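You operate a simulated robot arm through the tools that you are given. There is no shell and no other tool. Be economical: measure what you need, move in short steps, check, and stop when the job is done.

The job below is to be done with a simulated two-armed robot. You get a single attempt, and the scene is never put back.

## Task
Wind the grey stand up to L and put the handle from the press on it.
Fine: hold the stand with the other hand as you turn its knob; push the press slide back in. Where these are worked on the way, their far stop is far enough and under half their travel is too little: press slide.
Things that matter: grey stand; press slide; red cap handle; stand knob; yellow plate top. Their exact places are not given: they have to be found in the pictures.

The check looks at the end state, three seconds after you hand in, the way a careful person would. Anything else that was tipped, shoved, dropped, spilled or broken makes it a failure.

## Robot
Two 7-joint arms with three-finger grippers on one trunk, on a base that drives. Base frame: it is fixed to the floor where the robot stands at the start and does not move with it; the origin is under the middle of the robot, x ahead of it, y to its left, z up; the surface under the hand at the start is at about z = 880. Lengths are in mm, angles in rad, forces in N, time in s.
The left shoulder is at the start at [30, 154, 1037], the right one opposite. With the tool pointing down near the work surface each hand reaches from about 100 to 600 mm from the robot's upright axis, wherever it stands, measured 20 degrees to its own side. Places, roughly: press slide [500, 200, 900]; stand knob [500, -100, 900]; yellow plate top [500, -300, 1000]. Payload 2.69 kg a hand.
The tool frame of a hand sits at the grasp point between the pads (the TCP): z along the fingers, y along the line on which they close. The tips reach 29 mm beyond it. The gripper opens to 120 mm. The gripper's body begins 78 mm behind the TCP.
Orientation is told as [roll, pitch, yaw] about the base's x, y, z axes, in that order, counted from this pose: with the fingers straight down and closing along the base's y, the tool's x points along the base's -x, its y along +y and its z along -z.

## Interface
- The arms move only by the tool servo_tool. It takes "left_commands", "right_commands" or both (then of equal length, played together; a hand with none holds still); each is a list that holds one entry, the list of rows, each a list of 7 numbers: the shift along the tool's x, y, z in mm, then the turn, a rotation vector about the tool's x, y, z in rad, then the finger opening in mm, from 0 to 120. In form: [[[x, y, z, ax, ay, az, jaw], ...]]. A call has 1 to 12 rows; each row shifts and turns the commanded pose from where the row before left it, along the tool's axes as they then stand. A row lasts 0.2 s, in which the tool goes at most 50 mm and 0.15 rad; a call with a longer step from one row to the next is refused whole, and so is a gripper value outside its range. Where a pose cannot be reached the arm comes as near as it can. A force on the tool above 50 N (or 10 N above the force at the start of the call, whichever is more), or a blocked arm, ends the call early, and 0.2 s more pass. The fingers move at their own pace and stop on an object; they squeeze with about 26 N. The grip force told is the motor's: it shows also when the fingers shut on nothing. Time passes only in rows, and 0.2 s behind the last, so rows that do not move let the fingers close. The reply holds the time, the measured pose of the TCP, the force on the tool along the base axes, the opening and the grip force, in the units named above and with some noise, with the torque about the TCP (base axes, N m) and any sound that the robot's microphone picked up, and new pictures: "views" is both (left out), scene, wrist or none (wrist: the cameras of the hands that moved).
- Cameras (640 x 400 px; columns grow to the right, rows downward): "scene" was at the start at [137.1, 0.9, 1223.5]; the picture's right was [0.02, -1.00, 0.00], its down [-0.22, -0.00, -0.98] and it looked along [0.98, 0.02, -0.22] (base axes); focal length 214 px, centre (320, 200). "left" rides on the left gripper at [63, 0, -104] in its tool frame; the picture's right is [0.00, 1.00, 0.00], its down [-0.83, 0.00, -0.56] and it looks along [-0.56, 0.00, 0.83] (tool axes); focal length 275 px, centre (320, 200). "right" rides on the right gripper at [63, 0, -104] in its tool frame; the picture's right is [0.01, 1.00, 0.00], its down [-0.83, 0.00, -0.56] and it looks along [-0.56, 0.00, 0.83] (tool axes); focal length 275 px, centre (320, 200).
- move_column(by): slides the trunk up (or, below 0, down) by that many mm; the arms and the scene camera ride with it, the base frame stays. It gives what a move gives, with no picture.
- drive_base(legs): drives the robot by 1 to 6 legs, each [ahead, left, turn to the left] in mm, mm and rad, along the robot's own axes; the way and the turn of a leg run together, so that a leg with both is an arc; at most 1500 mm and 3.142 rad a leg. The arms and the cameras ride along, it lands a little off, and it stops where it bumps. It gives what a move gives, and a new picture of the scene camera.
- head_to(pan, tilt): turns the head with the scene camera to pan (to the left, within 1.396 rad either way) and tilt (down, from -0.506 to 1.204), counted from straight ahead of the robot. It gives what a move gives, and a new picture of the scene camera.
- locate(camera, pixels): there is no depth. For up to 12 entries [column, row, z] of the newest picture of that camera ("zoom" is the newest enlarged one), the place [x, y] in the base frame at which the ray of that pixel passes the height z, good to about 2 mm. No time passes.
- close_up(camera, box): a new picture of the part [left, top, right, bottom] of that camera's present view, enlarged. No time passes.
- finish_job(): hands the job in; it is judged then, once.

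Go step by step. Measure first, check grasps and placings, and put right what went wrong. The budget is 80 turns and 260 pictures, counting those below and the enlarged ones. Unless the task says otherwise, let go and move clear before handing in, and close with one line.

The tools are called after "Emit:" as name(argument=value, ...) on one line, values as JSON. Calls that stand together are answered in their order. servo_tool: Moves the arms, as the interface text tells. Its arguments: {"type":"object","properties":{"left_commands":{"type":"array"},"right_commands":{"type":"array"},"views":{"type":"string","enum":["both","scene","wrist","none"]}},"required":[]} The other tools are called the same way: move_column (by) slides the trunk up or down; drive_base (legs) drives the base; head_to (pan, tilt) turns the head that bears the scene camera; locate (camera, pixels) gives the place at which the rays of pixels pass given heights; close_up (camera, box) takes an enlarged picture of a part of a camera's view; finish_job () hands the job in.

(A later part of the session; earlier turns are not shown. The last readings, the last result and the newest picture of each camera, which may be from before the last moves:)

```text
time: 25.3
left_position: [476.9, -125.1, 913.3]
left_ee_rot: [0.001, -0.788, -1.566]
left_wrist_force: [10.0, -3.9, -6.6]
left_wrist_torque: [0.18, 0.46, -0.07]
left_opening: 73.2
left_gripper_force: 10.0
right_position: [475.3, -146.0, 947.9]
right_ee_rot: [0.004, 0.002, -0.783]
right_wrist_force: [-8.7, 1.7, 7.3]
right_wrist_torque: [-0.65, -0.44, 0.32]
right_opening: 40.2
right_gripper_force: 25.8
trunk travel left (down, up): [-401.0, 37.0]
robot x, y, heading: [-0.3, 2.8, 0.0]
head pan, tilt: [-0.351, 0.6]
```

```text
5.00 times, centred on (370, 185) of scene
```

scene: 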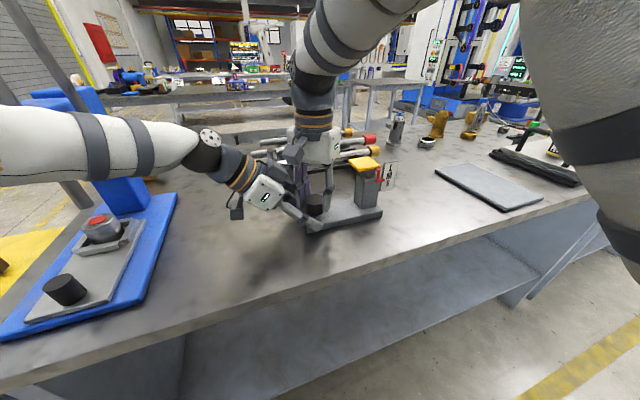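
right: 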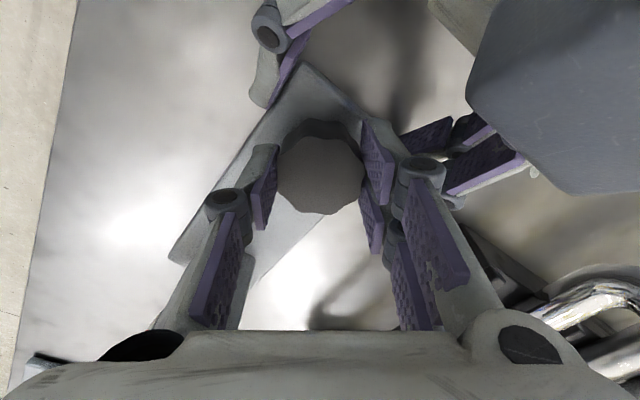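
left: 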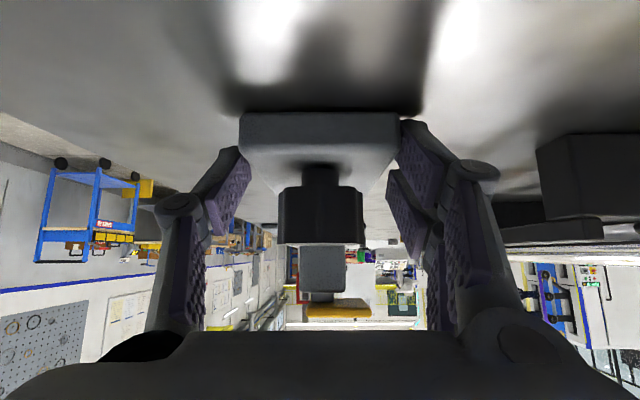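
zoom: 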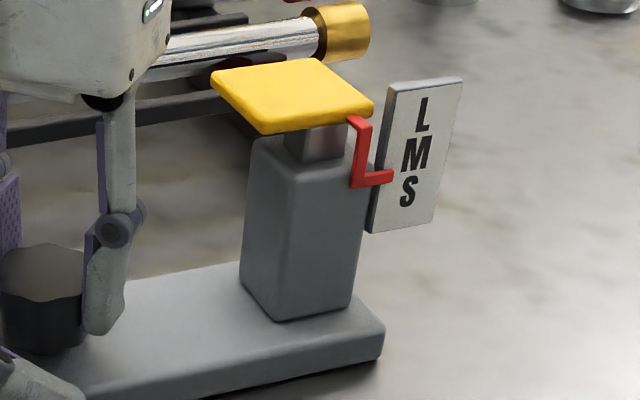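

The pointer is rising (arm 178 against S at 191). I'll run two more stroke cycles, keeping the left hand explicitly squeezing.

Emit:
servo_tool(left_commands=[[[0, 0, 0, 0, 0, 0, 50], [0, 0, 0, 0, 0, 0, 50], [0, 0, 0, 0, 0, 0, 50], [0, 0, 0, 0, 0, 0, 50], [0, 0, 0, 0, 0, 0, 50], [0, 0, 0, 0, 0, 0, 50], [0, 0, 0, 0, 0, 0, 50], [0, 0, 0, 0, 0, 0, 50], [0, 0, 0, 0, 0, 0, 50], [0, 0, 0, 0, 0, 0, 50], [0, 0, 0, 0, 0, 0, 50], [0, 0, 0, 0, 0, 0, 50]]], right_commands=[[[0, 0, 0, 0, 0, 0.13, 30], [0, 0, 0, 0, 0, 0.13, 30], [0, 0, 0, 0, 0, 0, 50], [0, 0, 0, 0, 0, -0.15, 50], [0, 0, 0, 0, 0, -0.15, 50], [0, 0, 0, 0, 0, -0.15, 50], [0, 0, 0, 0, 0, -0.15, 50], [0, 0, 0, 0, 0, -0.14, 50], [0, 0, 0, 0, 0, 0, 30], [0, 0, 0, 0, 0, 0.15, 30], [0, 0, 0, 0, 0, 0.15, 30], [0, 0, 0, 0, 0, 0.15, 30]]], views="none")

Emit:
close_up(camera="scene", box=[280, 145, 410, 225])

```text
time: 27.9
left_position: [477.9, -124.8, 913.5]
left_ee_rot: [0.002, -0.788, -1.57]
left_wrist_force: [8.0, -9.3, -4.2]
left_wrist_torque: [0.61, 0.32, -0.45]
left_opening: 72.2
left_gripper_force: 26.7
right_position: [476.3, -145.6, 948.1]
right_ee_rot: [0.001, 0.002, -0.753]
right_wrist_force: [-8.3, 9.2, 0.8]
right_wrist_torque: [-0.2, 0.13, 0.52]
right_opening: 40.3
right_gripper_force: 25.8
trunk travel left (down, up): [-401.0, 37.0]
robot x, y, heading: [0.4, 1.3, 0.002]
head pan, tilt: [-0.351, 0.6]
```

```text
4.92 times, centred on (345, 185) of scene
```

zoom: 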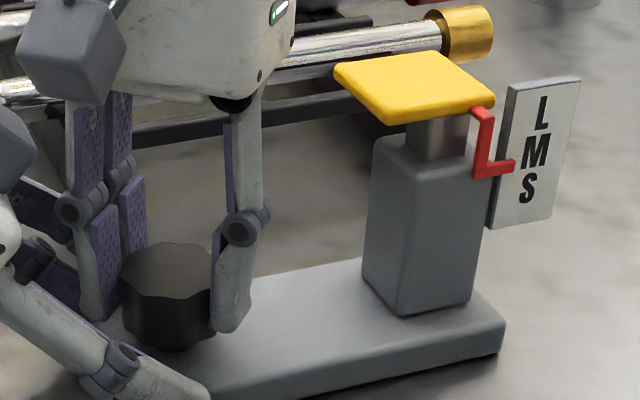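

Pointer is about half way from S to M (167 against S 187, M 150) and the grip is steady. I'll run three more cycles and then check.

Emit:
servo_tool(left_commands=[[[0, 0, 0, 0, 0, 0, 50], [0, 0, 0, 0, 0, 0, 50], [0, 0, 0, 0, 0, 0, 50], [0, 0, 0, 0, 0, 0, 50], [0, 0, 0, 0, 0, 0, 50], [0, 0, 0, 0, 0, 0, 50], [0, 0, 0, 0, 0, 0, 50], [0, 0, 0, 0, 0, 0, 50], [0, 0, 0, 0, 0, 0, 50], [0, 0, 0, 0, 0, 0, 50], [0, 0, 0, 0, 0, 0, 50], [0, 0, 0, 0, 0, 0, 50]]], right_commands=[[[0, 0, 0, 0, 0, 0.14, 30], [0, 0, 0, 0, 0, 0.14, 30], [0, 0, 0, 0, 0, 0, 50], [0, 0, 0, 0, 0, -0.15, 50], [0, 0, 0, 0, 0, -0.15, 50], [0, 0, 0, 0, 0, -0.15, 50], [0, 0, 0, 0, 0, -0.15, 50], [0, 0, 0, 0, 0, -0.14, 50], [0, 0, 0, 0, 0, 0, 30], [0, 0, 0, 0, 0, 0.15, 30], [0, 0, 0, 0, 0, 0.15, 30], [0, 0, 0, 0, 0, 0.15, 30]]], views="none")

Emit:
servo_tool(left_commands=[[[0, 0, 0, 0, 0, 0, 50], [0, 0, 0, 0, 0, 0, 50], [0, 0, 0, 0, 0, 0, 50], [0, 0, 0, 0, 0, 0, 50], [0, 0, 0, 0, 0, 0, 50], [0, 0, 0, 0, 0, 0, 50], [0, 0, 0, 0, 0, 0, 50], [0, 0, 0, 0, 0, 0, 50], [0, 0, 0, 0, 0, 0, 50], [0, 0, 0, 0, 0, 0, 50], [0, 0, 0, 0, 0, 0, 50], [0, 0, 0, 0, 0, 0, 50]]], right_commands=[[[0, 0, 0, 0, 0, 0.14, 30], [0, 0, 0, 0, 0, 0.14, 30], [0, 0, 0, 0, 0, 0, 50], [0, 0, 0, 0, 0, -0.15, 50], [0, 0, 0, 0, 0, -0.15, 50], [0, 0, 0, 0, 0, -0.15, 50], [0, 0, 0, 0, 0, -0.15, 50], [0, 0, 0, 0, 0, -0.14, 50], [0, 0, 0, 0, 0, 0, 30], [0, 0, 0, 0, 0, 0.15, 30], [0, 0, 0, 0, 0, 0.15, 30], [0, 0, 0, 0, 0, 0.15, 30]]], views="none")

Emit:
close_up(camera="scene", box=[280, 145, 410, 225])

```text
time: 30.5
left_position: [476.4, -125.3, 912.0]
left_ee_rot: [0.0, -0.789, -1.57]
left_wrist_force: [13.3, -2.6, -9.5]
left_wrist_torque: [0.49, 0.8, -0.3]
left_opening: 72.6
left_gripper_force: 16.9
right_position: [477.2, -146.4, 948.1]
right_ee_rot: [0.001, 0.001, -0.743]
right_wrist_force: [-12.9, 1.5, 11.0]
right_wrist_torque: [-0.69, -0.48, 0.52]
right_opening: 40.1
right_gripper_force: 26.6
trunk travel left (down, up): [-401.0, 37.0]
robot x, y, heading: [0.3, 0.2, -0.002]
head pan, tilt: [-0.351, 0.6]
```

```text
time: 33.1
left_position: [477.7, -125.7, 912.8]
left_ee_rot: [-0.001, -0.787, -1.571]
left_wrist_force: [3.7, 0.5, -2.2]
left_wrist_torque: [0.61, 0.29, -0.52]
left_opening: 72.0
left_gripper_force: 26.7
right_position: [475.5, -147.4, 948.1]
right_ee_rot: [-0.001, 0.001, -0.733]
right_wrist_force: [-4.3, -0.1, 0.2]
right_wrist_torque: [-0.51, 0.01, 0.39]
right_opening: 40.7
right_gripper_force: 25.4
trunk travel left (down, up): [-401.0, 37.0]
robot x, y, heading: [-4.1, -1.7, 0.001]
head pan, tilt: [-0.351, 0.6]
```

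```text
4.92 times, centred on (345, 185) of scene
```

zoom: 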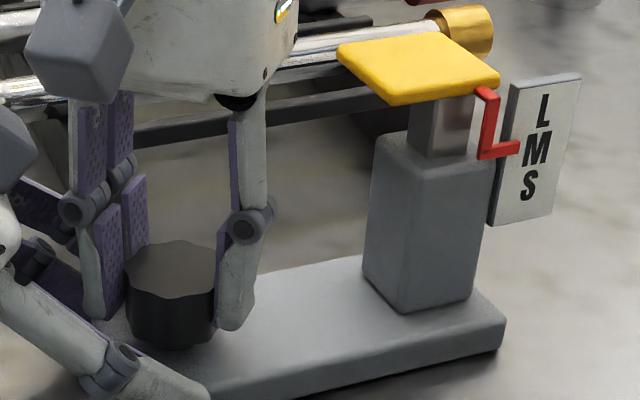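

The pointer is now about at M (149 against 148), at about 9 px per cycle. Three more cycles, then I check again.

Emit:
servo_tool(left_commands=[[[0, 0, 0, 0, 0, 0, 50], [0, 0, 0, 0, 0, 0, 50], [0, 0, 0, 0, 0, 0, 50], [0, 0, 0, 0, 0, 0, 50], [0, 0, 0, 0, 0, 0, 50], [0, 0, 0, 0, 0, 0, 50], [0, 0, 0, 0, 0, 0, 50], [0, 0, 0, 0, 0, 0, 50], [0, 0, 0, 0, 0, 0, 50], [0, 0, 0, 0, 0, 0, 50], [0, 0, 0, 0, 0, 0, 50], [0, 0, 0, 0, 0, 0, 50]]], right_commands=[[[0, 0, 0, 0, 0, 0.14, 30], [0, 0, 0, 0, 0, 0.14, 30], [0, 0, 0, 0, 0, 0, 50], [0, 0, 0, 0, 0, -0.15, 50], [0, 0, 0, 0, 0, -0.15, 50], [0, 0, 0, 0, 0, -0.15, 50], [0, 0, 0, 0, 0, -0.15, 50], [0, 0, 0, 0, 0, -0.14, 50], [0, 0, 0, 0, 0, 0, 30], [0, 0, 0, 0, 0, 0.15, 30], [0, 0, 0, 0, 0, 0.15, 30], [0, 0, 0, 0, 0, 0.15, 30]]], views="none")

Emit:
servo_tool(left_commands=[[[0, 0, 0, 0, 0, 0, 50], [0, 0, 0, 0, 0, 0, 50], [0, 0, 0, 0, 0, 0, 50], [0, 0, 0, 0, 0, 0, 50], [0, 0, 0, 0, 0, 0, 50], [0, 0, 0, 0, 0, 0, 50], [0, 0, 0, 0, 0, 0, 50], [0, 0, 0, 0, 0, 0, 50], [0, 0, 0, 0, 0, 0, 50], [0, 0, 0, 0, 0, 0, 50], [0, 0, 0, 0, 0, 0, 50], [0, 0, 0, 0, 0, 0, 50]]], right_commands=[[[0, 0, 0, 0, 0, 0.14, 30], [0, 0, 0, 0, 0, 0.14, 30], [0, 0, 0, 0, 0, 0, 50], [0, 0, 0, 0, 0, -0.15, 50], [0, 0, 0, 0, 0, -0.15, 50], [0, 0, 0, 0, 0, -0.15, 50], [0, 0, 0, 0, 0, -0.15, 50], [0, 0, 0, 0, 0, -0.14, 50], [0, 0, 0, 0, 0, 0, 30], [0, 0, 0, 0, 0, 0.15, 30], [0, 0, 0, 0, 0, 0.15, 30], [0, 0, 0, 0, 0, 0.15, 30]]], views="none")

Emit:
servo_tool(left_commands=[[[0, 0, 0, 0, 0, 0, 50], [0, 0, 0, 0, 0, 0, 50], [0, 0, 0, 0, 0, 0, 50], [0, 0, 0, 0, 0, 0, 50], [0, 0, 0, 0, 0, 0, 50], [0, 0, 0, 0, 0, 0, 50], [0, 0, 0, 0, 0, 0, 50], [0, 0, 0, 0, 0, 0, 50], [0, 0, 0, 0, 0, 0, 50], [0, 0, 0, 0, 0, 0, 50], [0, 0, 0, 0, 0, 0, 50], [0, 0, 0, 0, 0, 0, 50]]], right_commands=[[[0, 0, 0, 0, 0, 0.14, 30], [0, 0, 0, 0, 0, 0.14, 30], [0, 0, 0, 0, 0, 0, 50], [0, 0, 0, 0, 0, -0.15, 50], [0, 0, 0, 0, 0, -0.15, 50], [0, 0, 0, 0, 0, -0.15, 50], [0, 0, 0, 0, 0, -0.15, 50], [0, 0, 0, 0, 0, -0.14, 50], [0, 0, 0, 0, 0, 0, 30], [0, 0, 0, 0, 0, 0.15, 30], [0, 0, 0, 0, 0, 0.15, 30], [0, 0, 0, 0, 0, 0.15, 30]]], views="none")

Emit:
close_up(camera="scene", box=[280, 145, 410, 225])

```text
time: 35.7
left_position: [477.5, -125.1, 915.0]
left_ee_rot: [0.001, -0.788, -1.569]
left_wrist_force: [4.4, -0.6, -1.5]
left_wrist_torque: [0.74, 0.3, -0.4]
left_opening: 72.0
left_gripper_force: 26.4
right_position: [475.2, -147.1, 949.0]
right_ee_rot: [0.0, 0.001, -0.723]
right_wrist_force: [-4.6, 2.0, 0.1]
right_wrist_torque: [-0.55, -0.01, 0.4]
right_opening: 40.6
right_gripper_force: 26.2
trunk travel left (down, up): [-401.0, 37.0]
robot x, y, heading: [1.1, 3.1, 0.001]
head pan, tilt: [-0.351, 0.6]
```

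```text
time: 38.3
left_position: [476.4, -124.7, 913.9]
left_ee_rot: [0.002, -0.786, -1.57]
left_wrist_force: [3.7, 11.0, -1.9]
left_wrist_torque: [0.59, 0.48, -0.23]
left_opening: 71.8
left_gripper_force: 26.0
right_position: [476.4, -148.3, 949.3]
right_ee_rot: [-0.001, -0.001, -0.715]
right_wrist_force: [-4.0, -12.2, 0.3]
right_wrist_torque: [-1.07, -0.17, 0.27]
right_opening: 40.2
right_gripper_force: 26.1
trunk travel left (down, up): [-401.0, 37.0]
robot x, y, heading: [2.6, 1.4, -0.002]
head pan, tilt: [-0.351, 0.6]
```

```text
time: 40.9
left_position: [477.3, -125.4, 913.6]
left_ee_rot: [0.003, -0.785, -1.571]
left_wrist_force: [5.3, -2.5, -3.7]
left_wrist_torque: [0.6, 0.38, -0.49]
left_opening: 72.1
left_gripper_force: 25.7
right_position: [476.1, -148.5, 947.6]
right_ee_rot: [0.001, 0.002, -0.703]
right_wrist_force: [-7.2, 2.4, 1.9]
right_wrist_torque: [-0.51, 0.03, 0.59]
right_opening: 40.6
right_gripper_force: 26.5
trunk travel left (down, up): [-401.0, 37.0]
robot x, y, heading: [-2.1, -2.8, -0.002]
head pan, tilt: [-0.351, 0.6]
```

```text
4.92 times, centred on (345, 185) of scene
```

zoom: 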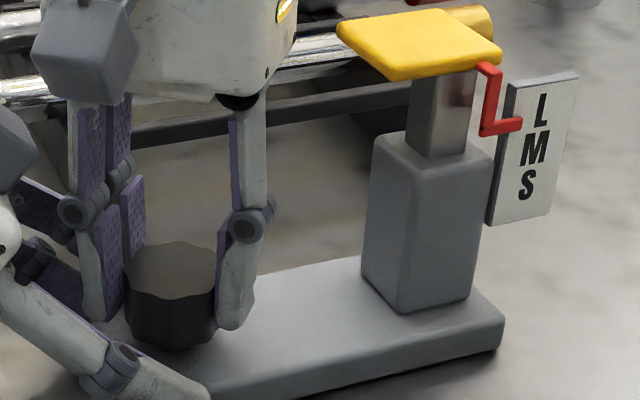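

The pointer is between M and L (124, with L at 107). Two more cycles.

Emit:
servo_tool(left_commands=[[[0, 0, 0, 0, 0, 0, 50], [0, 0, 0, 0, 0, 0, 50], [0, 0, 0, 0, 0, 0, 50], [0, 0, 0, 0, 0, 0, 50], [0, 0, 0, 0, 0, 0, 50], [0, 0, 0, 0, 0, 0, 50], [0, 0, 0, 0, 0, 0, 50], [0, 0, 0, 0, 0, 0, 50], [0, 0, 0, 0, 0, 0, 50], [0, 0, 0, 0, 0, 0, 50], [0, 0, 0, 0, 0, 0, 50], [0, 0, 0, 0, 0, 0, 50]]], right_commands=[[[0, 0, 0, 0, 0, 0.14, 30], [0, 0, 0, 0, 0, 0.14, 30], [0, 0, 0, 0, 0, 0, 50], [0, 0, 0, 0, 0, -0.15, 50], [0, 0, 0, 0, 0, -0.15, 50], [0, 0, 0, 0, 0, -0.15, 50], [0, 0, 0, 0, 0, -0.15, 50], [0, 0, 0, 0, 0, -0.14, 50], [0, 0, 0, 0, 0, 0, 30], [0, 0, 0, 0, 0, 0.15, 30], [0, 0, 0, 0, 0, 0.15, 30], [0, 0, 0, 0, 0, 0.15, 30]]], views="none")

Emit:
servo_tool(left_commands=[[[0, 0, 0, 0, 0, 0, 50], [0, 0, 0, 0, 0, 0, 50], [0, 0, 0, 0, 0, 0, 50], [0, 0, 0, 0, 0, 0, 50], [0, 0, 0, 0, 0, 0, 50], [0, 0, 0, 0, 0, 0, 50], [0, 0, 0, 0, 0, 0, 50], [0, 0, 0, 0, 0, 0, 50], [0, 0, 0, 0, 0, 0, 50], [0, 0, 0, 0, 0, 0, 50], [0, 0, 0, 0, 0, 0, 50], [0, 0, 0, 0, 0, 0, 50]]], right_commands=[[[0, 0, 0, 0, 0, 0.14, 30], [0, 0, 0, 0, 0, 0.14, 30], [0, 0, 0, 0, 0, 0, 50], [0, 0, 0, 0, 0, -0.15, 50], [0, 0, 0, 0, 0, -0.15, 50], [0, 0, 0, 0, 0, -0.15, 50], [0, 0, 0, 0, 0, -0.15, 50], [0, 0, 0, 0, 0, -0.14, 50], [0, 0, 0, 0, 0, 0, 30], [0, 0, 0, 0, 0, 0.15, 30], [0, 0, 0, 0, 0, 0.15, 30], [0, 0, 0, 0, 0, 0.15, 30]]], views="wrist")

Emit:
close_up(camera="scene", box=[350, 145, 420, 195])

Emit:
close_up(camera="left", box=[260, 180, 420, 340])

```text
time: 43.5
left_position: [478.2, -123.0, 913.3]
left_ee_rot: [0.0, -0.786, -1.569]
left_wrist_force: [0.7, 16.2, 1.5]
left_wrist_torque: [0.33, -0.14, -0.07]
left_opening: 71.8
left_gripper_force: 25.8
right_position: [475.6, -148.6, 947.9]
right_ee_rot: [-0.002, 0.001, -0.697]
right_wrist_force: [0.4, -15.1, -2.3]
right_wrist_torque: [-0.39, 0.13, 0.01]
right_opening: 40.4
right_gripper_force: 26.2
trunk travel left (down, up): [-401.0, 37.0]
robot x, y, heading: [-0.9, -0.1, 0.005]
head pan, tilt: [-0.351, 0.6]
```

```text
time: 46.1
left_position: [477.4, -124.1, 914.8]
left_ee_rot: [0.001, -0.784, -1.57]
left_wrist_force: [-0.6, 2.6, -0.8]
left_wrist_torque: [0.52, -0.11, -0.43]
left_opening: 71.9
left_gripper_force: 26.4
right_position: [474.9, -148.5, 948.4]
right_ee_rot: [0.001, 0.001, -0.687]
right_wrist_force: [-1.8, -1.8, -0.6]
right_wrist_torque: [-0.2, 0.02, 0.38]
right_opening: 40.3
right_gripper_force: 25.7
trunk travel left (down, up): [-401.0, 37.0]
robot x, y, heading: [-1.2, 0.5, -0.002]
head pan, tilt: [-0.351, 0.6]
```

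right: 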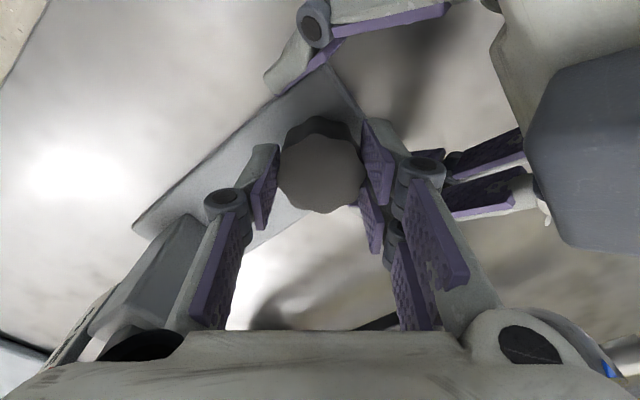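
left: 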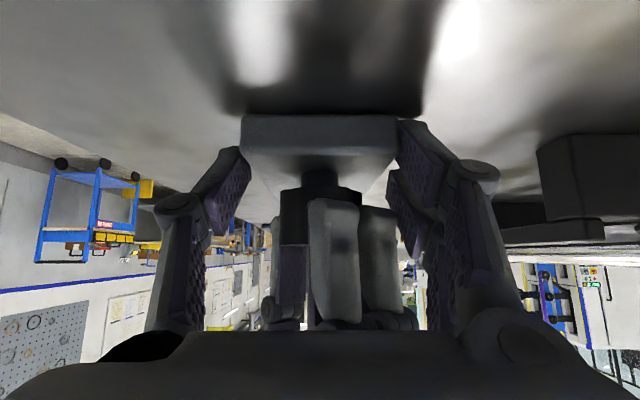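

```text
8.00 times, centred on (385, 170) of scene
```

zoom: 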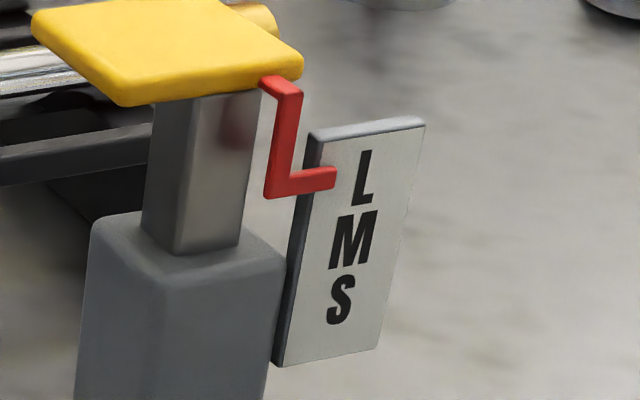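

```text
2.50 times, centred on (340, 260) of left
```

zoom: 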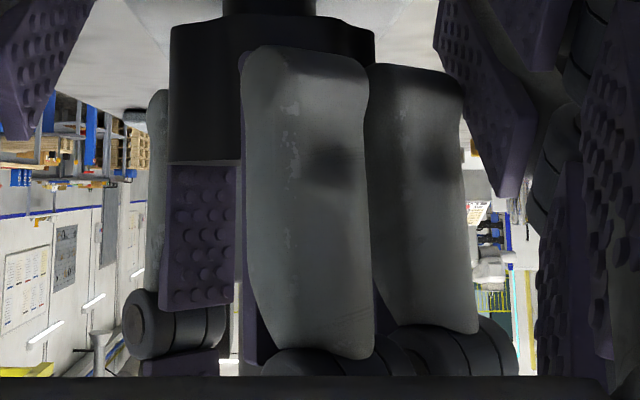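

The pointer tip (325,180) is now level with L (363,178). I'll release the knob, lift the right hand, then release the left hand.

Emit:
servo_tool(right_commands=[[[0, 0, 0, 0, 0, 0, 56], [0, 0, 0, 0, 0, 0, 56], [0, 0, -40, 0, 0, 0, 56], [0, 0, -40, 0, 0, 0, 56], [0, 0, -45, 0, 0, 0, 56]]], views="none")

Emit:
servo_tool(left_commands=[[[0, 0, 0, 0, 0, 0, 76], [0, 0, 0, 0, 0, 0, 84], [0, 0, 0, 0, 0, 0, 100], [0, 0, -30, 0, 0, 0, 100], [0, 0, -40, 0, 0, 0, 100], [0, 0, -50, 0, 0, 0, 100]]])

Emit:
close_up(camera="scene", box=[280, 145, 410, 240])

```text
time: 47.3
left_position: [476.7, -124.3, 914.0]
left_ee_rot: [0.0, -0.788, -1.573]
left_wrist_force: [-1.9, -1.7, -2.4]
left_wrist_torque: [0.6, -0.07, -0.09]
left_opening: 72.0
left_gripper_force: 26.1
right_position: [475.4, -148.7, 1073.3]
right_ee_rot: [0.001, 0.0, -0.685]
right_wrist_force: [0.1, -0.5, -0.5]
right_wrist_torque: [-0.02, -0.02, 0.02]
right_opening: 56.1
right_gripper_force: 0.1
trunk travel left (down, up): [-401.0, 37.0]
robot x, y, heading: [4.3, 2.1, 0.003]
head pan, tilt: [-0.351, 0.6]
```

```text
time: 48.7
left_position: [475.6, -38.1, 998.9]
left_ee_rot: [0.001, -0.787, -1.57]
left_wrist_force: [-0.6, 0.6, 0.2]
left_wrist_torque: [-0.04, -0.03, -0.02]
left_opening: 100.1
left_gripper_force: 0.0
right_position: [474.4, -148.6, 1073.7]
right_ee_rot: [0.0, -0.002, -0.684]
right_wrist_force: [-0.1, 1.2, 0.1]
right_wrist_torque: [0.0, -0.02, 0.02]
right_opening: 56.1
right_gripper_force: 0.0
trunk travel left (down, up): [-401.0, 37.0]
robot x, y, heading: [-1.6, -1.8, 0.003]
head pan, tilt: [-0.351, 0.6]
```

scene: 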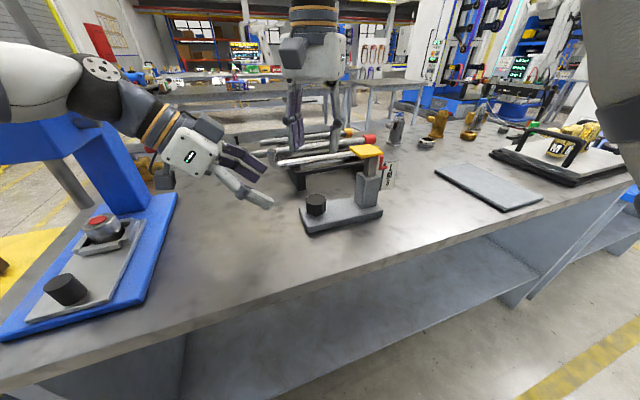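
left: 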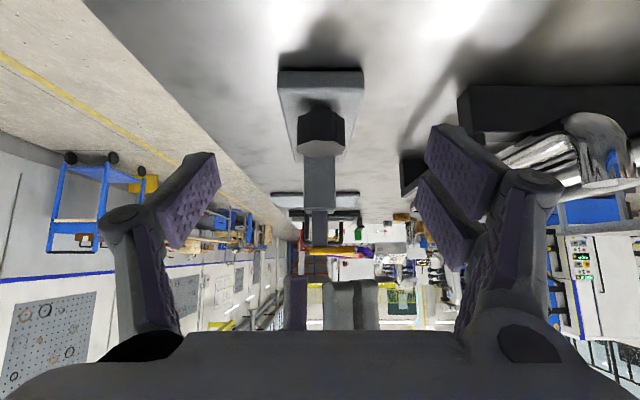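

```text
4.21 times, centred on (345, 192) of scene
```

zoom: 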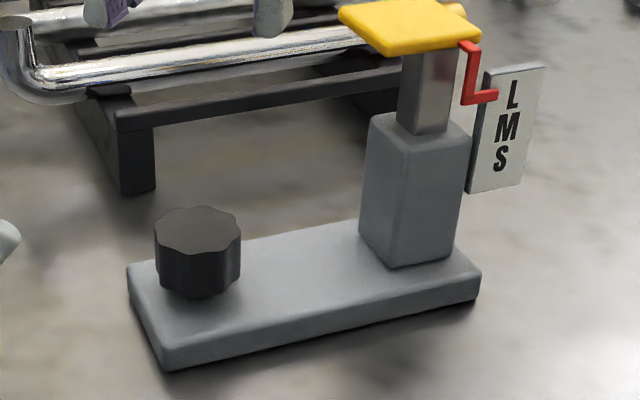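

The stand is free and upright with the pointer near L. I'll take a level look at the scale with the right wrist camera, retreating the hand first.

Emit:
servo_tool(right_commands=[[[0, 0, -20, 0, 0, -0.137, 120], [0, 0, 0, 0, 0, -0.137, 120], [0, 0, 0, 0, 0, -0.137, 120], [0, 0, 0, 0, 0, -0.137, 120], [0, 0, 0, 0, 0, -0.137, 120], [35, 0, 0, 0, 0, 0, 120], [35, 0, 0, 0, 0, 0, 120], [0, -45, 0, 0, 0, 0, 120], [0, -45, 0, 0, 0, 0, 120], [0, -45, 0, 0, 0, 0, 120], [0, -36, 0, 0, 0, 0, 120]]], views="none")

Emit:
servo_tool(right_commands=[[[0, 0, 0, 0, 0.14, 0, 120], [0, 0, 0, 0, 0.14, 0, 120]]], views="wrist")

```text
time: 51.1
left_position: [475.2, -40.4, 997.4]
left_ee_rot: [0.0, -0.784, -1.571]
left_wrist_force: [-0.5, 0.4, 0.0]
left_wrist_torque: [0.0, 0.01, -0.03]
left_opening: 99.9
left_gripper_force: 0.0
right_position: [407.7, -322.6, 1093.3]
right_ee_rot: [0.001, 0.0, 0.002]
right_wrist_force: [0.0, -0.6, -0.4]
right_wrist_torque: [0.0, 0.0, 0.04]
right_opening: 120.1
right_gripper_force: 0.0
trunk travel left (down, up): [-401.0, 37.0]
robot x, y, heading: [-2.5, -2.6, -0.008]
head pan, tilt: [-0.351, 0.6]
```

```text
time: 51.7
left_position: [476.8, -39.2, 998.0]
left_ee_rot: [-0.001, -0.789, -1.571]
left_wrist_force: [0.0, 1.1, 0.3]
left_wrist_torque: [-0.01, 0.02, -0.04]
left_opening: 100.2
left_gripper_force: 0.1
right_position: [407.4, -320.4, 1092.9]
right_ee_rot: [0.0, 0.282, 0.002]
right_wrist_force: [-0.2, 0.4, -0.9]
right_wrist_torque: [0.02, 0.03, 0.0]
right_opening: 120.0
right_gripper_force: 0.1
trunk travel left (down, up): [-401.0, 37.0]
robot x, y, heading: [1.9, -1.5, -0.001]
head pan, tilt: [-0.351, 0.6]
```

right: 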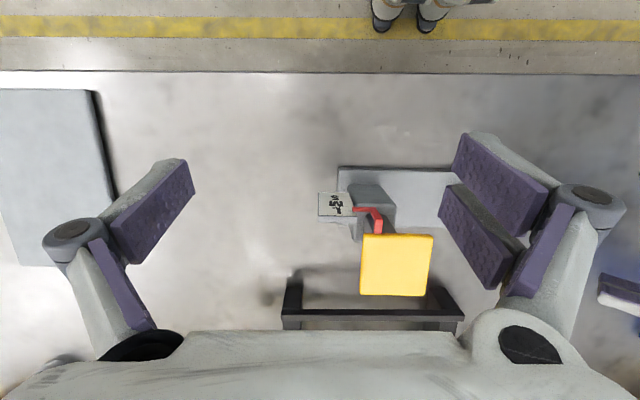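

Emit:
servo_tool(right_commands=[[[0, 0, 0, 0, -0.14, 0, 120], [0, 0, 0, 0, -0.14, 0, 120], [0, 0, 0, 0, -0.14, 0, 120], [0, 0, 0, 0, -0.14, 0, 120], [0, 0, 0, 0, -0.14, 0, 120], [0, 0, 0, 0, -0.14, 0, 120], [0, 0, 0, 0, -0.14, 0, 120], [0, 0, 0, 0, -0.14, 0, 120], [0, 0, 0, 0, -0.14, 0, 120], [30, 0, 20, 0, 0, 0, 120], [30, 0, 20, 0, 0, 0, 120], [30, 0, 20, 0, 0, 0, 120]]], views="wrist")

Emit:
close_up(camera="right", box=[240, 120, 440, 320])

```text
time: 54.3
left_position: [476.9, -39.8, 996.8]
left_ee_rot: [0.0, -0.787, -1.57]
left_wrist_force: [-0.3, 0.1, -0.3]
left_wrist_torque: [-0.02, 0.01, 0.01]
left_opening: 99.9
left_gripper_force: 0.1
right_position: [406.6, -318.6, 983.5]
right_ee_rot: [0.002, -0.981, 0.001]
right_wrist_force: [-0.6, -0.2, 0.5]
right_wrist_torque: [0.01, 0.02, 0.02]
right_opening: 119.9
right_gripper_force: 0.1
trunk travel left (down, up): [-401.0, 37.0]
robot x, y, heading: [-1.3, -3.5, 0.001]
head pan, tilt: [-0.351, 0.6]
```

right: 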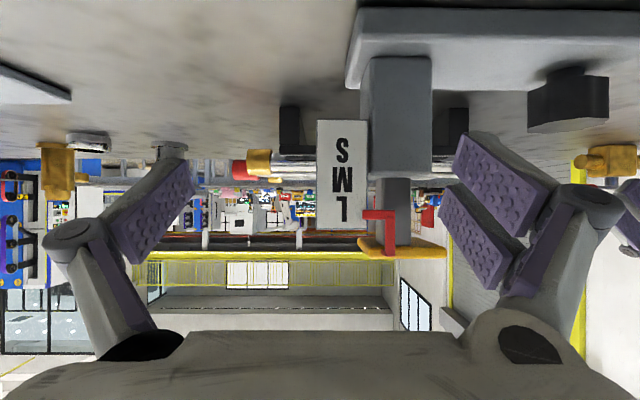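

```text
2.00 times, centred on (340, 220) of right
```

zoom: 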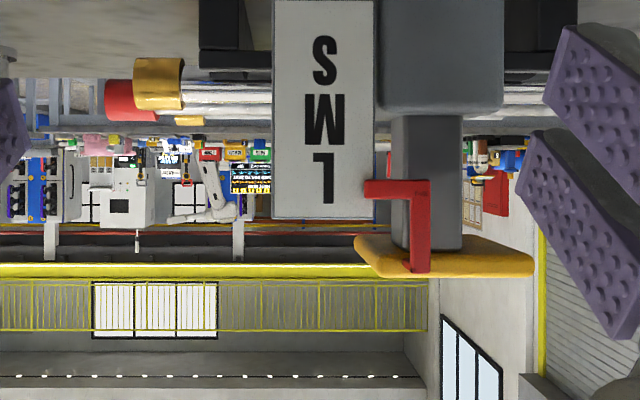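

Level view (upside down): the pointer arm at 187 sits about 0.13 of a letter space above the L centre (179), roughly 2 mm high. I'll trim it back a little, again holding the stand. First both hands go back to their places.

Emit:
servo_tool(right_commands=[[[-30, 0, -20, 0, 0, 0, 120], [-30, 0, -20, 0, 0, 0, 120], [-30, 0, -20, 0, 0, 0, 120], [0, 0, 0, 0, 0.14, 0, 120], [0, 0, 0, 0, 0.14, 0, 120], [0, 0, 0, 0, 0.14, 0, 120], [0, 0, 0, 0, 0.14, 0, 120], [0, 0, 0, 0, 0.14, 0, 120], [0, 0, 0, 0, 0.14, 0, 120], [0, 0, 0, 0, 0.14, 0, 80]]], views="none")

Emit:
servo_tool(right_commands=[[[0, 45, 0, 0, 0, 0, 56], [0, 45, 0, 0, 0, 0, 56], [0, 45, 0, 0, 0, 0, 56], [0, 36, 0, 0, 0, 0, 56], [-35, 0, 0, 0, 0, 0, 56], [-34, 0, 0, 0, 0, 0, 56], [0, 0, 0, 0, 0, 0.14, 56], [0, 0, 0, 0, 0, 0.14, 56], [0, 0, 0, 0, 0, 0.14, 56], [0, 0, 0, 0, 0, 0.14, 56], [0, 0, 0, 0, 0, 0.14, 56]]], views="wrist")

Emit:
servo_tool(left_commands=[[[0, 0, 40, 0, 0, 0, 100], [0, 0, 40, 0, 0, 0, 100], [0, 0, 30, 0, 0, 0, 100], [0, 0, 8, 0, 0, 0, 100], [0, 0, 0, 0, 0, 0, 84], [0, 0, 0, 0, 0, 0, 77], [0, 0, 0, 0, 0, 0, 72], [0, 0, 0, 0, 0, 0, 50], [0, 0, 0, 0, 0, 0, 50]]], views="wrist")

```text
time: 56.5
left_position: [475.9, -39.9, 997.2]
left_ee_rot: [0.001, -0.788, -1.571]
left_wrist_force: [0.3, 0.7, 0.8]
left_wrist_torque: [-0.03, 0.02, 0.03]
left_opening: 99.9
left_gripper_force: 0.0
right_position: [406.3, -319.0, 1093.1]
right_ee_rot: [0.001, 0.001, 0.003]
right_wrist_force: [-0.4, 0.2, -0.7]
right_wrist_torque: [0.01, 0.01, -0.02]
right_opening: 80.1
right_gripper_force: 0.0
trunk travel left (down, up): [-401.0, 37.0]
robot x, y, heading: [-0.3, 0.9, 0.0]
head pan, tilt: [-0.351, 0.6]
```

```text
time: 58.9
left_position: [476.6, -39.8, 997.0]
left_ee_rot: [0.001, -0.786, -1.571]
left_wrist_force: [-0.1, 0.2, -0.5]
left_wrist_torque: [-0.01, 0.02, 0.02]
left_opening: 99.8
left_gripper_force: 0.1
right_position: [476.4, -148.4, 1093.1]
right_ee_rot: [0.002, 0.0, -0.702]
right_wrist_force: [1.0, 0.4, 0.1]
right_wrist_torque: [-0.02, -0.02, -0.02]
right_opening: 56.1
right_gripper_force: 0.1
trunk travel left (down, up): [-401.0, 37.0]
robot x, y, heading: [0.5, 1.6, -0.004]
head pan, tilt: [-0.351, 0.6]
```

right: 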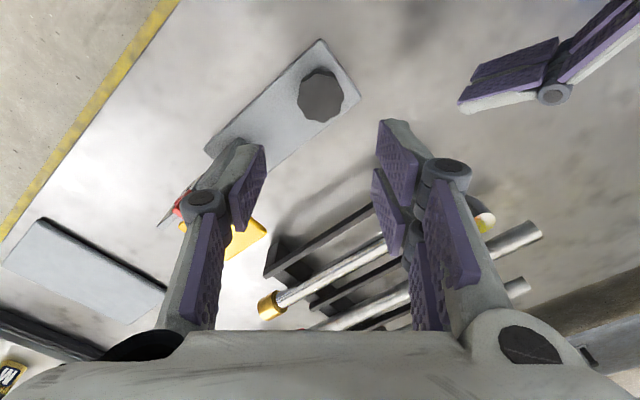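

```text
time: 60.9
left_position: [476.4, -123.4, 914.3]
left_ee_rot: [0.001, -0.787, -1.57]
left_wrist_force: [0.1, 0.4, -0.2]
left_wrist_torque: [-0.1, -0.14, -0.16]
left_opening: 72.0
left_gripper_force: 26.2
right_position: [474.8, -147.9, 1094.0]
right_ee_rot: [0.0, -0.001, -0.697]
right_wrist_force: [-0.2, -0.8, -0.2]
right_wrist_torque: [0.0, 0.03, 0.0]
right_opening: 56.3
right_gripper_force: 0.0
trunk travel left (down, up): [-401.0, 37.0]
robot x, y, heading: [1.6, 0.6, -0.004]
head pan, tilt: [-0.351, 0.6]
```

left: 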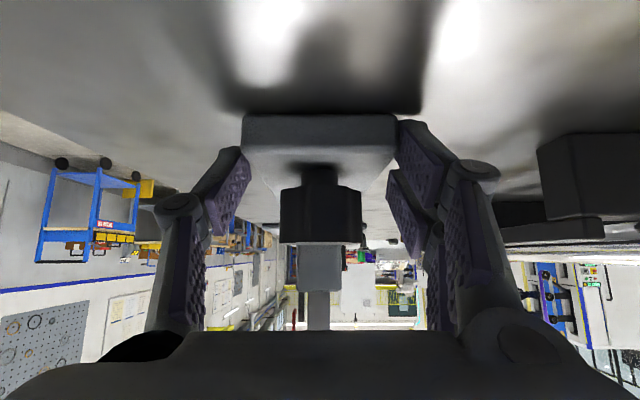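

Held again (72.0). I lower the right hand, grip the knob, turn it back 0.45 rad, release and lift.

Emit:
servo_tool(right_commands=[[[0, 0, 45, 0, 0, 0, 56], [0, 0, 45, 0, 0, 0, 56], [0, 0, 40, 0, 0, 0, 56], [0, 0, 15, 0, 0, 0, 56], [0, 0, 0, 0, 0, 0, 30], [0, 0, 0, 0, 0, 0, 30], [0, 0, 0, 0, 0, -0.15, 30], [0, 0, 0, 0, 0, -0.15, 30], [0, 0, 0, 0, 0, -0.15, 30], [0, 0, 0, 0, 0, 0, 30]]], views="none")

Emit:
close_up(camera="scene", box=[350, 145, 420, 195])

```text
time: 63.1
left_position: [477.6, -124.3, 916.4]
left_ee_rot: [0.003, -0.79, -1.571]
left_wrist_force: [-0.8, 15.9, 11.4]
left_wrist_torque: [0.11, -0.05, 0.01]
left_opening: 72.1
left_gripper_force: 25.7
right_position: [474.3, -148.8, 946.5]
right_ee_rot: [-0.002, 0.003, -0.245]
right_wrist_force: [0.4, -15.6, -17.2]
right_wrist_torque: [-0.3, 0.02, -0.05]
right_opening: 40.4
right_gripper_force: 26.1
trunk travel left (down, up): [-401.0, 37.0]
robot x, y, heading: [0.4, -1.8, -0.001]
head pan, tilt: [-0.351, 0.6]
```

```text
8.00 times, centred on (385, 170) of scene
```

zoom: 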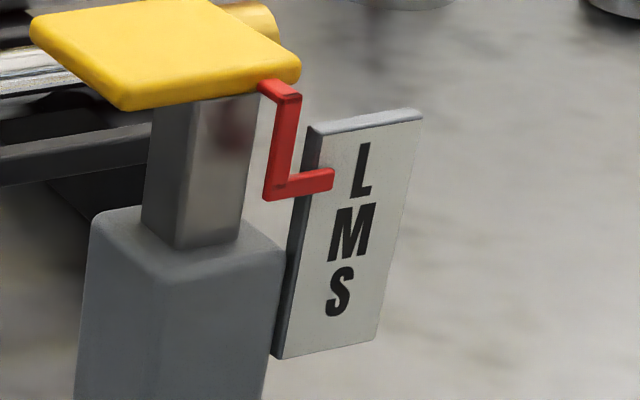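

The pointer dropped about 0.15 of a space, which puts it centred on L by the level reading. I release the knob, then the stand, and check that it sits flat.

Emit:
servo_tool(right_commands=[[[0, 0, 0, 0, 0, 0, 56], [0, 0, 0, 0, 0, 0, 56], [0, 0, -40, 0, 0, 0, 56], [0, 0, -45, 0, 0, 0, 56], [0, 0, -45, 0, 0, 0, 56], [0, 0, -20, 0, 0, 0, 56]]], views="none")

Emit:
servo_tool(left_commands=[[[0, 0, 0, 0, 0, 0, 76], [0, 0, 0, 0, 0, 0, 84], [0, 0, 0, 0, 0, 0, 100], [0, 0, -30, 0, 0, 0, 100], [0, 0, -40, 0, 0, 0, 100], [0, 0, -48, 0, 0, 0, 100]]], views="scene")

Emit:
close_up(camera="scene", box=[280, 145, 410, 240])

```text
time: 64.5
left_position: [476.9, -124.2, 915.9]
left_ee_rot: [0.003, -0.787, -1.572]
left_wrist_force: [3.3, -5.5, 13.0]
left_wrist_torque: [-0.43, -0.06, 0.13]
left_opening: 71.5
left_gripper_force: 25.8
right_position: [475.9, -147.3, 1098.5]
right_ee_rot: [0.002, -0.002, -0.246]
right_wrist_force: [-0.1, 0.4, -0.3]
right_wrist_torque: [0.01, 0.0, 0.01]
right_opening: 55.9
right_gripper_force: 0.1
trunk travel left (down, up): [-401.0, 37.0]
robot x, y, heading: [0.8, 0.3, 0.006]
head pan, tilt: [-0.351, 0.6]
```

```text
time: 65.9
left_position: [476.6, -38.9, 999.8]
left_ee_rot: [0.0, -0.787, -1.57]
left_wrist_force: [0.2, 0.0, 0.5]
left_wrist_torque: [-0.05, 0.0, 0.0]
left_opening: 100.0
left_gripper_force: 0.1
right_position: [475.3, -146.9, 1098.1]
right_ee_rot: [-0.001, -0.002, -0.248]
right_wrist_force: [-0.7, -0.1, 0.8]
right_wrist_torque: [0.02, 0.03, 0.0]
right_opening: 56.4
right_gripper_force: 0.1
trunk travel left (down, up): [-401.0, 37.0]
robot x, y, heading: [1.7, 0.2, -0.003]
head pan, tilt: [-0.351, 0.6]
```

scene: 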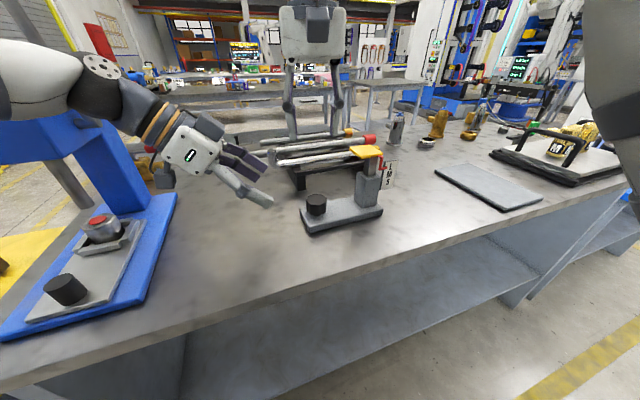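

```text
4.21 times, centred on (345, 192) of scene
```

zoom: 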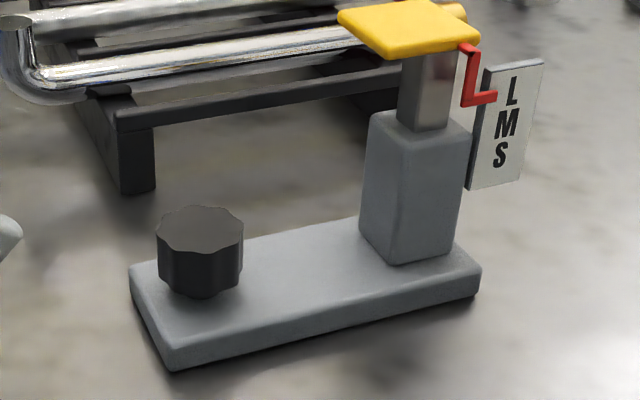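

The stand is flat with the pointer at L. Next is the press: I bring the left hand back, straighten it, and move it above the slide knob at (407,235,940).

Emit:
servo_tool(left_commands=[[[0, -45, 0, 0, 0, 0, 100], [0, -45, 0, 0, 0, 0, 100], [0, -45, 0, 0, 0, 0, 100], [0, -45, 0, 0, 0, 0, 100], [0, -46, 0, 0, 0, 0, 100], [31.4, 0, -31.4, 0, 0, 0, 100], [31.4, 0, -31.4, 0, 0, 0, 100], [31.4, 0, -31.4, 0, 0, 0, 100], [31.4, 0, -31.4, 0, 0, 0, 100], [31.4, 0, -31.4, 0, 0, 0, 100]]], right_commands=[[[20, 0, 0, 0, 0, -0.05, 60], [30, 0, 0, 0, 0, -0.05, 60], [30, 0, 0, 0, 0, -0.05, 60], [30, 0, 0, 0, 0, -0.05, 60], [30, 0, 0, 0, 0, -0.05, 60], [0, 0, 0, 0, 0, 0, 60], [0, 0, -20, 0, 0, 0, 60], [0, 0, -20, 0, 0, 0, 60], [0, 0, -20, 0, 0, 0, 60], [0, 0, 0, 0, 0, 0, 60]]], views="none")

Emit:
servo_tool(left_commands=[[[0, 0, 0, 0, 0.131, 0, 100], [0, 0, 0, 0, 0.131, 0, 100], [0, 0, 0, 0, 0.131, 0, 100], [0, 0, 0, 0, 0.131, 0, 100], [0, 0, 0, 0, 0.131, 0, 100], [0, 0, 0, 0, 0.131, 0, 100]]], views="none")

Emit:
servo_tool(left_commands=[[[0, 0, 0, 0, 0, -0.143, 80], [0, 0, 0, 0, 0, -0.143, 80], [0, 0, 0, 0, 0, -0.143, 80], [0, 0, 0, 0, 0, -0.143, 80], [0, 0, 0, 0, 0, -0.143, 80], [0, 0, 0, 0, 0, -0.143, 80], [0, 0, 0, 0, 0, -0.143, 80], [0, 0, 0, 0, 0, -0.143, 80], [0, 0, 0, 0, 0, -0.143, 80], [0, 0, 0, 0, 0, -0.143, 80], [0, 0, 0, 0, 0, -0.141, 80]]], views="both")

```text
time: 68.1
left_position: [250.4, 187.2, 997.2]
left_ee_rot: [0.0, -0.785, -1.572]
left_wrist_force: [-0.4, 0.4, 0.2]
left_wrist_torque: [0.0, 0.0, 0.01]
left_opening: 100.0
left_gripper_force: 0.1
right_position: [337.4, -128.3, 1159.6]
right_ee_rot: [0.0, -0.001, 0.002]
right_wrist_force: [-0.5, -0.6, 0.1]
right_wrist_torque: [-0.02, 0.03, 0.0]
right_opening: 59.7
right_gripper_force: 0.2
trunk travel left (down, up): [-401.0, 37.0]
robot x, y, heading: [2.9, -0.3, 0.002]
head pan, tilt: [-0.351, 0.6]
```

```text
time: 69.5
left_position: [250.0, 181.7, 997.9]
left_ee_rot: [0.0, 0.002, -1.571]
left_wrist_force: [0.8, -0.7, -0.1]
left_wrist_torque: [0.02, 0.0, -0.03]
left_opening: 100.0
left_gripper_force: 0.1
right_position: [338.2, -129.9, 1159.2]
right_ee_rot: [0.001, 0.001, 0.001]
right_wrist_force: [-0.1, -0.7, -0.1]
right_wrist_torque: [0.0, 0.04, -0.01]
right_opening: 59.9
right_gripper_force: 0.2
trunk travel left (down, up): [-401.0, 37.0]
robot x, y, heading: [-1.8, -2.8, 0.0]
head pan, tilt: [-0.351, 0.6]
```

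```text
time: 71.9
left_position: [251.1, 182.0, 997.0]
left_ee_rot: [0.0, -0.001, 0.002]
left_wrist_force: [-0.5, 0.2, 0.0]
left_wrist_torque: [-0.03, 0.01, 0.01]
left_opening: 80.1
left_gripper_force: 0.0
right_position: [337.1, -129.1, 1158.6]
right_ee_rot: [0.001, 0.0, 0.003]
right_wrist_force: [0.2, -0.3, 0.0]
right_wrist_torque: [-0.01, -0.01, 0.01]
right_opening: 59.8
right_gripper_force: 0.0
trunk travel left (down, up): [-401.0, 37.0]
robot x, y, heading: [1.1, -2.3, -0.001]
head pan, tilt: [-0.351, 0.6]
```

scene: 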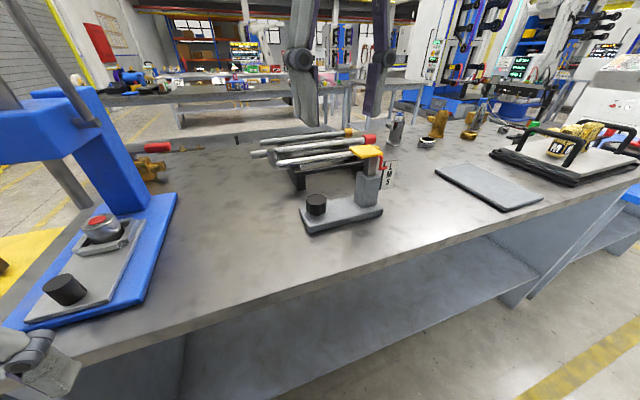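
left: 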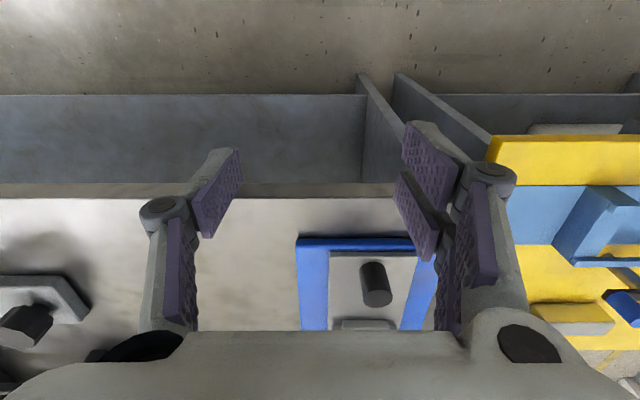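

Emit:
servo_tool(left_commands=[[[0, 27, 0, 0, 0, 0, 70], [0, 26, 0, 0, 0, 0, 70], [-40, 0, 0, 0, 0, 0, 70], [-40, 0, 0, 0, 0, 0, 70], [-40, 0, 0, 0, 0, 0, 70], [-36, 0, 0, 0, 0, 0, 70], [0, 0, 0, 0, 0, 0, 70]]], views="wrist")

Emit:
head_to(pan=0.35, tilt=0.7)

```text
time: 73.5
left_position: [407.5, 233.4, 995.6]
left_ee_rot: [0.001, 0.001, 0.0]
left_wrist_force: [1.4, -0.3, -0.9]
left_wrist_torque: [0.0, -0.02, -0.01]
left_opening: 70.0
left_gripper_force: 0.3
right_position: [337.7, -130.3, 1159.0]
right_ee_rot: [-0.001, -0.002, 0.003]
right_wrist_force: [-0.9, 0.3, 1.0]
right_wrist_torque: [-0.01, -0.03, 0.01]
right_opening: 60.3
right_gripper_force: 0.0
trunk travel left (down, up): [-401.0, 37.0]
robot x, y, heading: [-1.3, -2.2, -0.001]
head pan, tilt: [-0.351, 0.6]
```

left: 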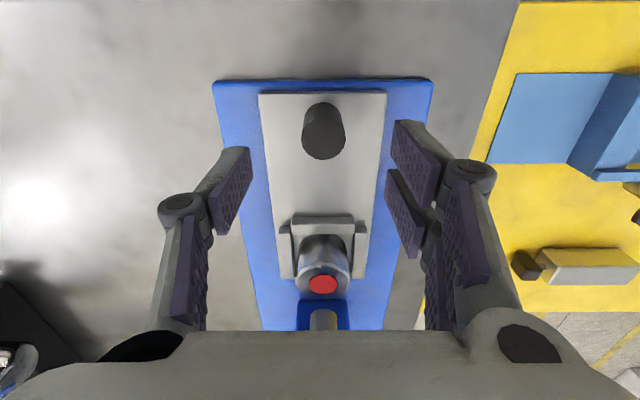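

```text
time: 74.6
left_position: [407.8, 232.6, 996.7]
left_ee_rot: [0.0, 0.0, 0.0]
left_wrist_force: [0.1, -0.9, -0.2]
left_wrist_torque: [0.0, 0.02, 0.0]
left_opening: 70.1
left_gripper_force: 0.2
right_position: [338.2, -129.6, 1158.7]
right_ee_rot: [-0.001, 0.0, 0.002]
right_wrist_force: [-0.3, -0.5, -0.6]
right_wrist_torque: [-0.01, -0.03, -0.01]
right_opening: 60.0
right_gripper_force: 0.2
trunk travel left (down, up): [-401.0, 37.0]
robot x, y, heading: [-1.1, -1.6, -0.001]
head pan, tilt: [0.351, 0.7]
```

scene: 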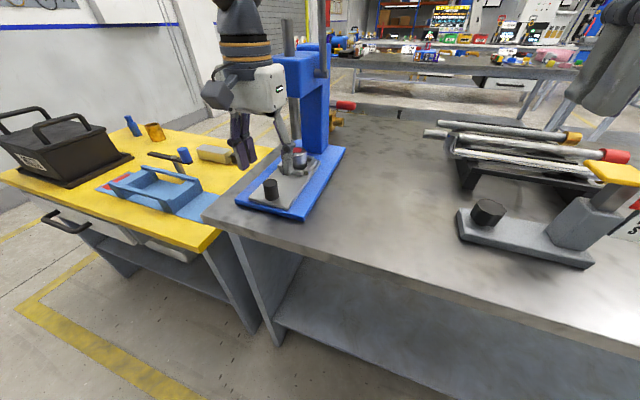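

Emit:
close_up(camera="scene", box=[190, 20, 370, 230])

Emit:
locate(camera="left", pixels=[[324, 146, 940], [323, 285, 945], [303, 146, 940], [345, 146, 940]])

```text
1.90 times, centred on (280, 125) of scene
```

zoom: 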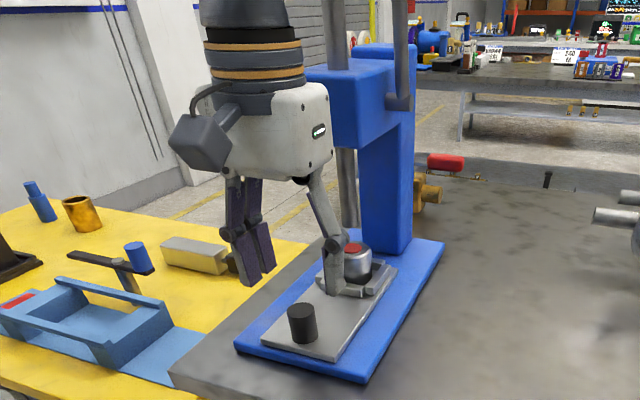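

```text
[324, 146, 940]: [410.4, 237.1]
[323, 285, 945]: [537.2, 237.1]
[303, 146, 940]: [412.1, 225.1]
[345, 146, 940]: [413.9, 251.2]
```

Emit:
locate(camera="zoom", pixels=[[362, 148, 1000], [362, 148, 1025], [362, 148, 1050], [362, 148, 1075], [362, 148, 1100], [348, 230, 975]])

```text
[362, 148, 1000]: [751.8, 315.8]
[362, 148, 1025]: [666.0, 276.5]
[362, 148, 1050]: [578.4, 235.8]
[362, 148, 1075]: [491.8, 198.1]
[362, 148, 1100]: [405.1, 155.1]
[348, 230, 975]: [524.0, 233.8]
```

The knob centre is at (410,236). The press head's underside is at about 1075 with its front near x=490, close to the hand's top, so I lean the hand back 0.2 rad before descending onto the knob.

Emit:
servo_tool(left_commands=[[[0, 2, 0, 0, -0.1, 0, 70], [0, 0, 0, 0, -0.1, 0, 70], [5, 0, 25, 0, 0, 0, 70], [5, 0, 26, 0, 0, 0, 70], [0, 0, 0, 0, 0, 0, 45], [0, 0, 0, 0, 0, 0, 34], [0, 0, 0, 0, 0, 0, 15], [0, 0, 0, 0, 0, 0, 15]]])

```text
time: 76.4
left_position: [406.7, 236.1, 944.9]
left_ee_rot: [0.001, -0.2, 0.001]
left_wrist_force: [-1.9, -5.4, -2.9]
left_wrist_torque: [-0.19, -0.43, -0.04]
left_opening: 27.4
left_gripper_force: 45.2
right_position: [336.9, -129.7, 1158.9]
right_ee_rot: [0.001, -0.002, 0.003]
right_wrist_force: [0.2, -0.3, -0.8]
right_wrist_torque: [0.02, 0.01, 0.03]
right_opening: 59.9
right_gripper_force: 0.0
trunk travel left (down, up): [-401.0, 37.0]
robot x, y, heading: [0.8, 0.2, 0.0]
head pan, tilt: [0.351, 0.7]
```

scene: 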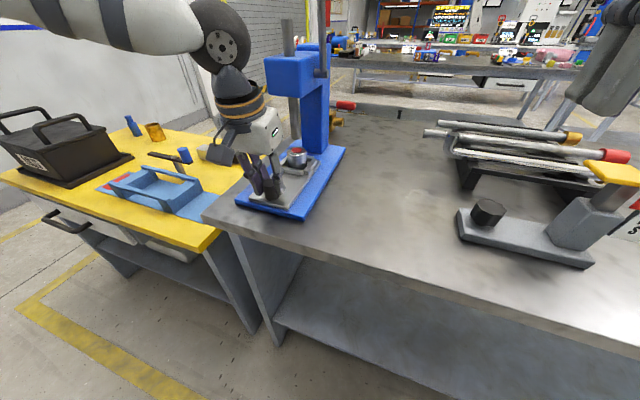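
left: 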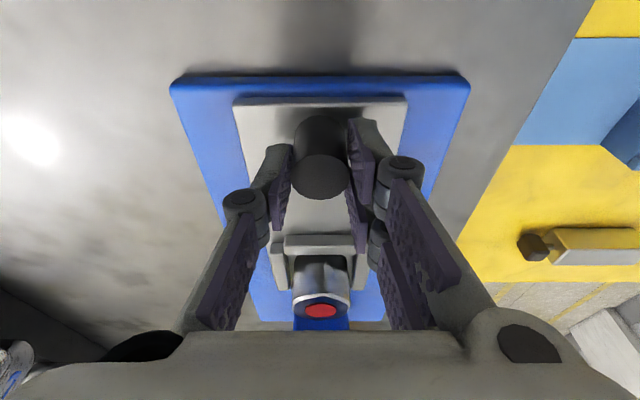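

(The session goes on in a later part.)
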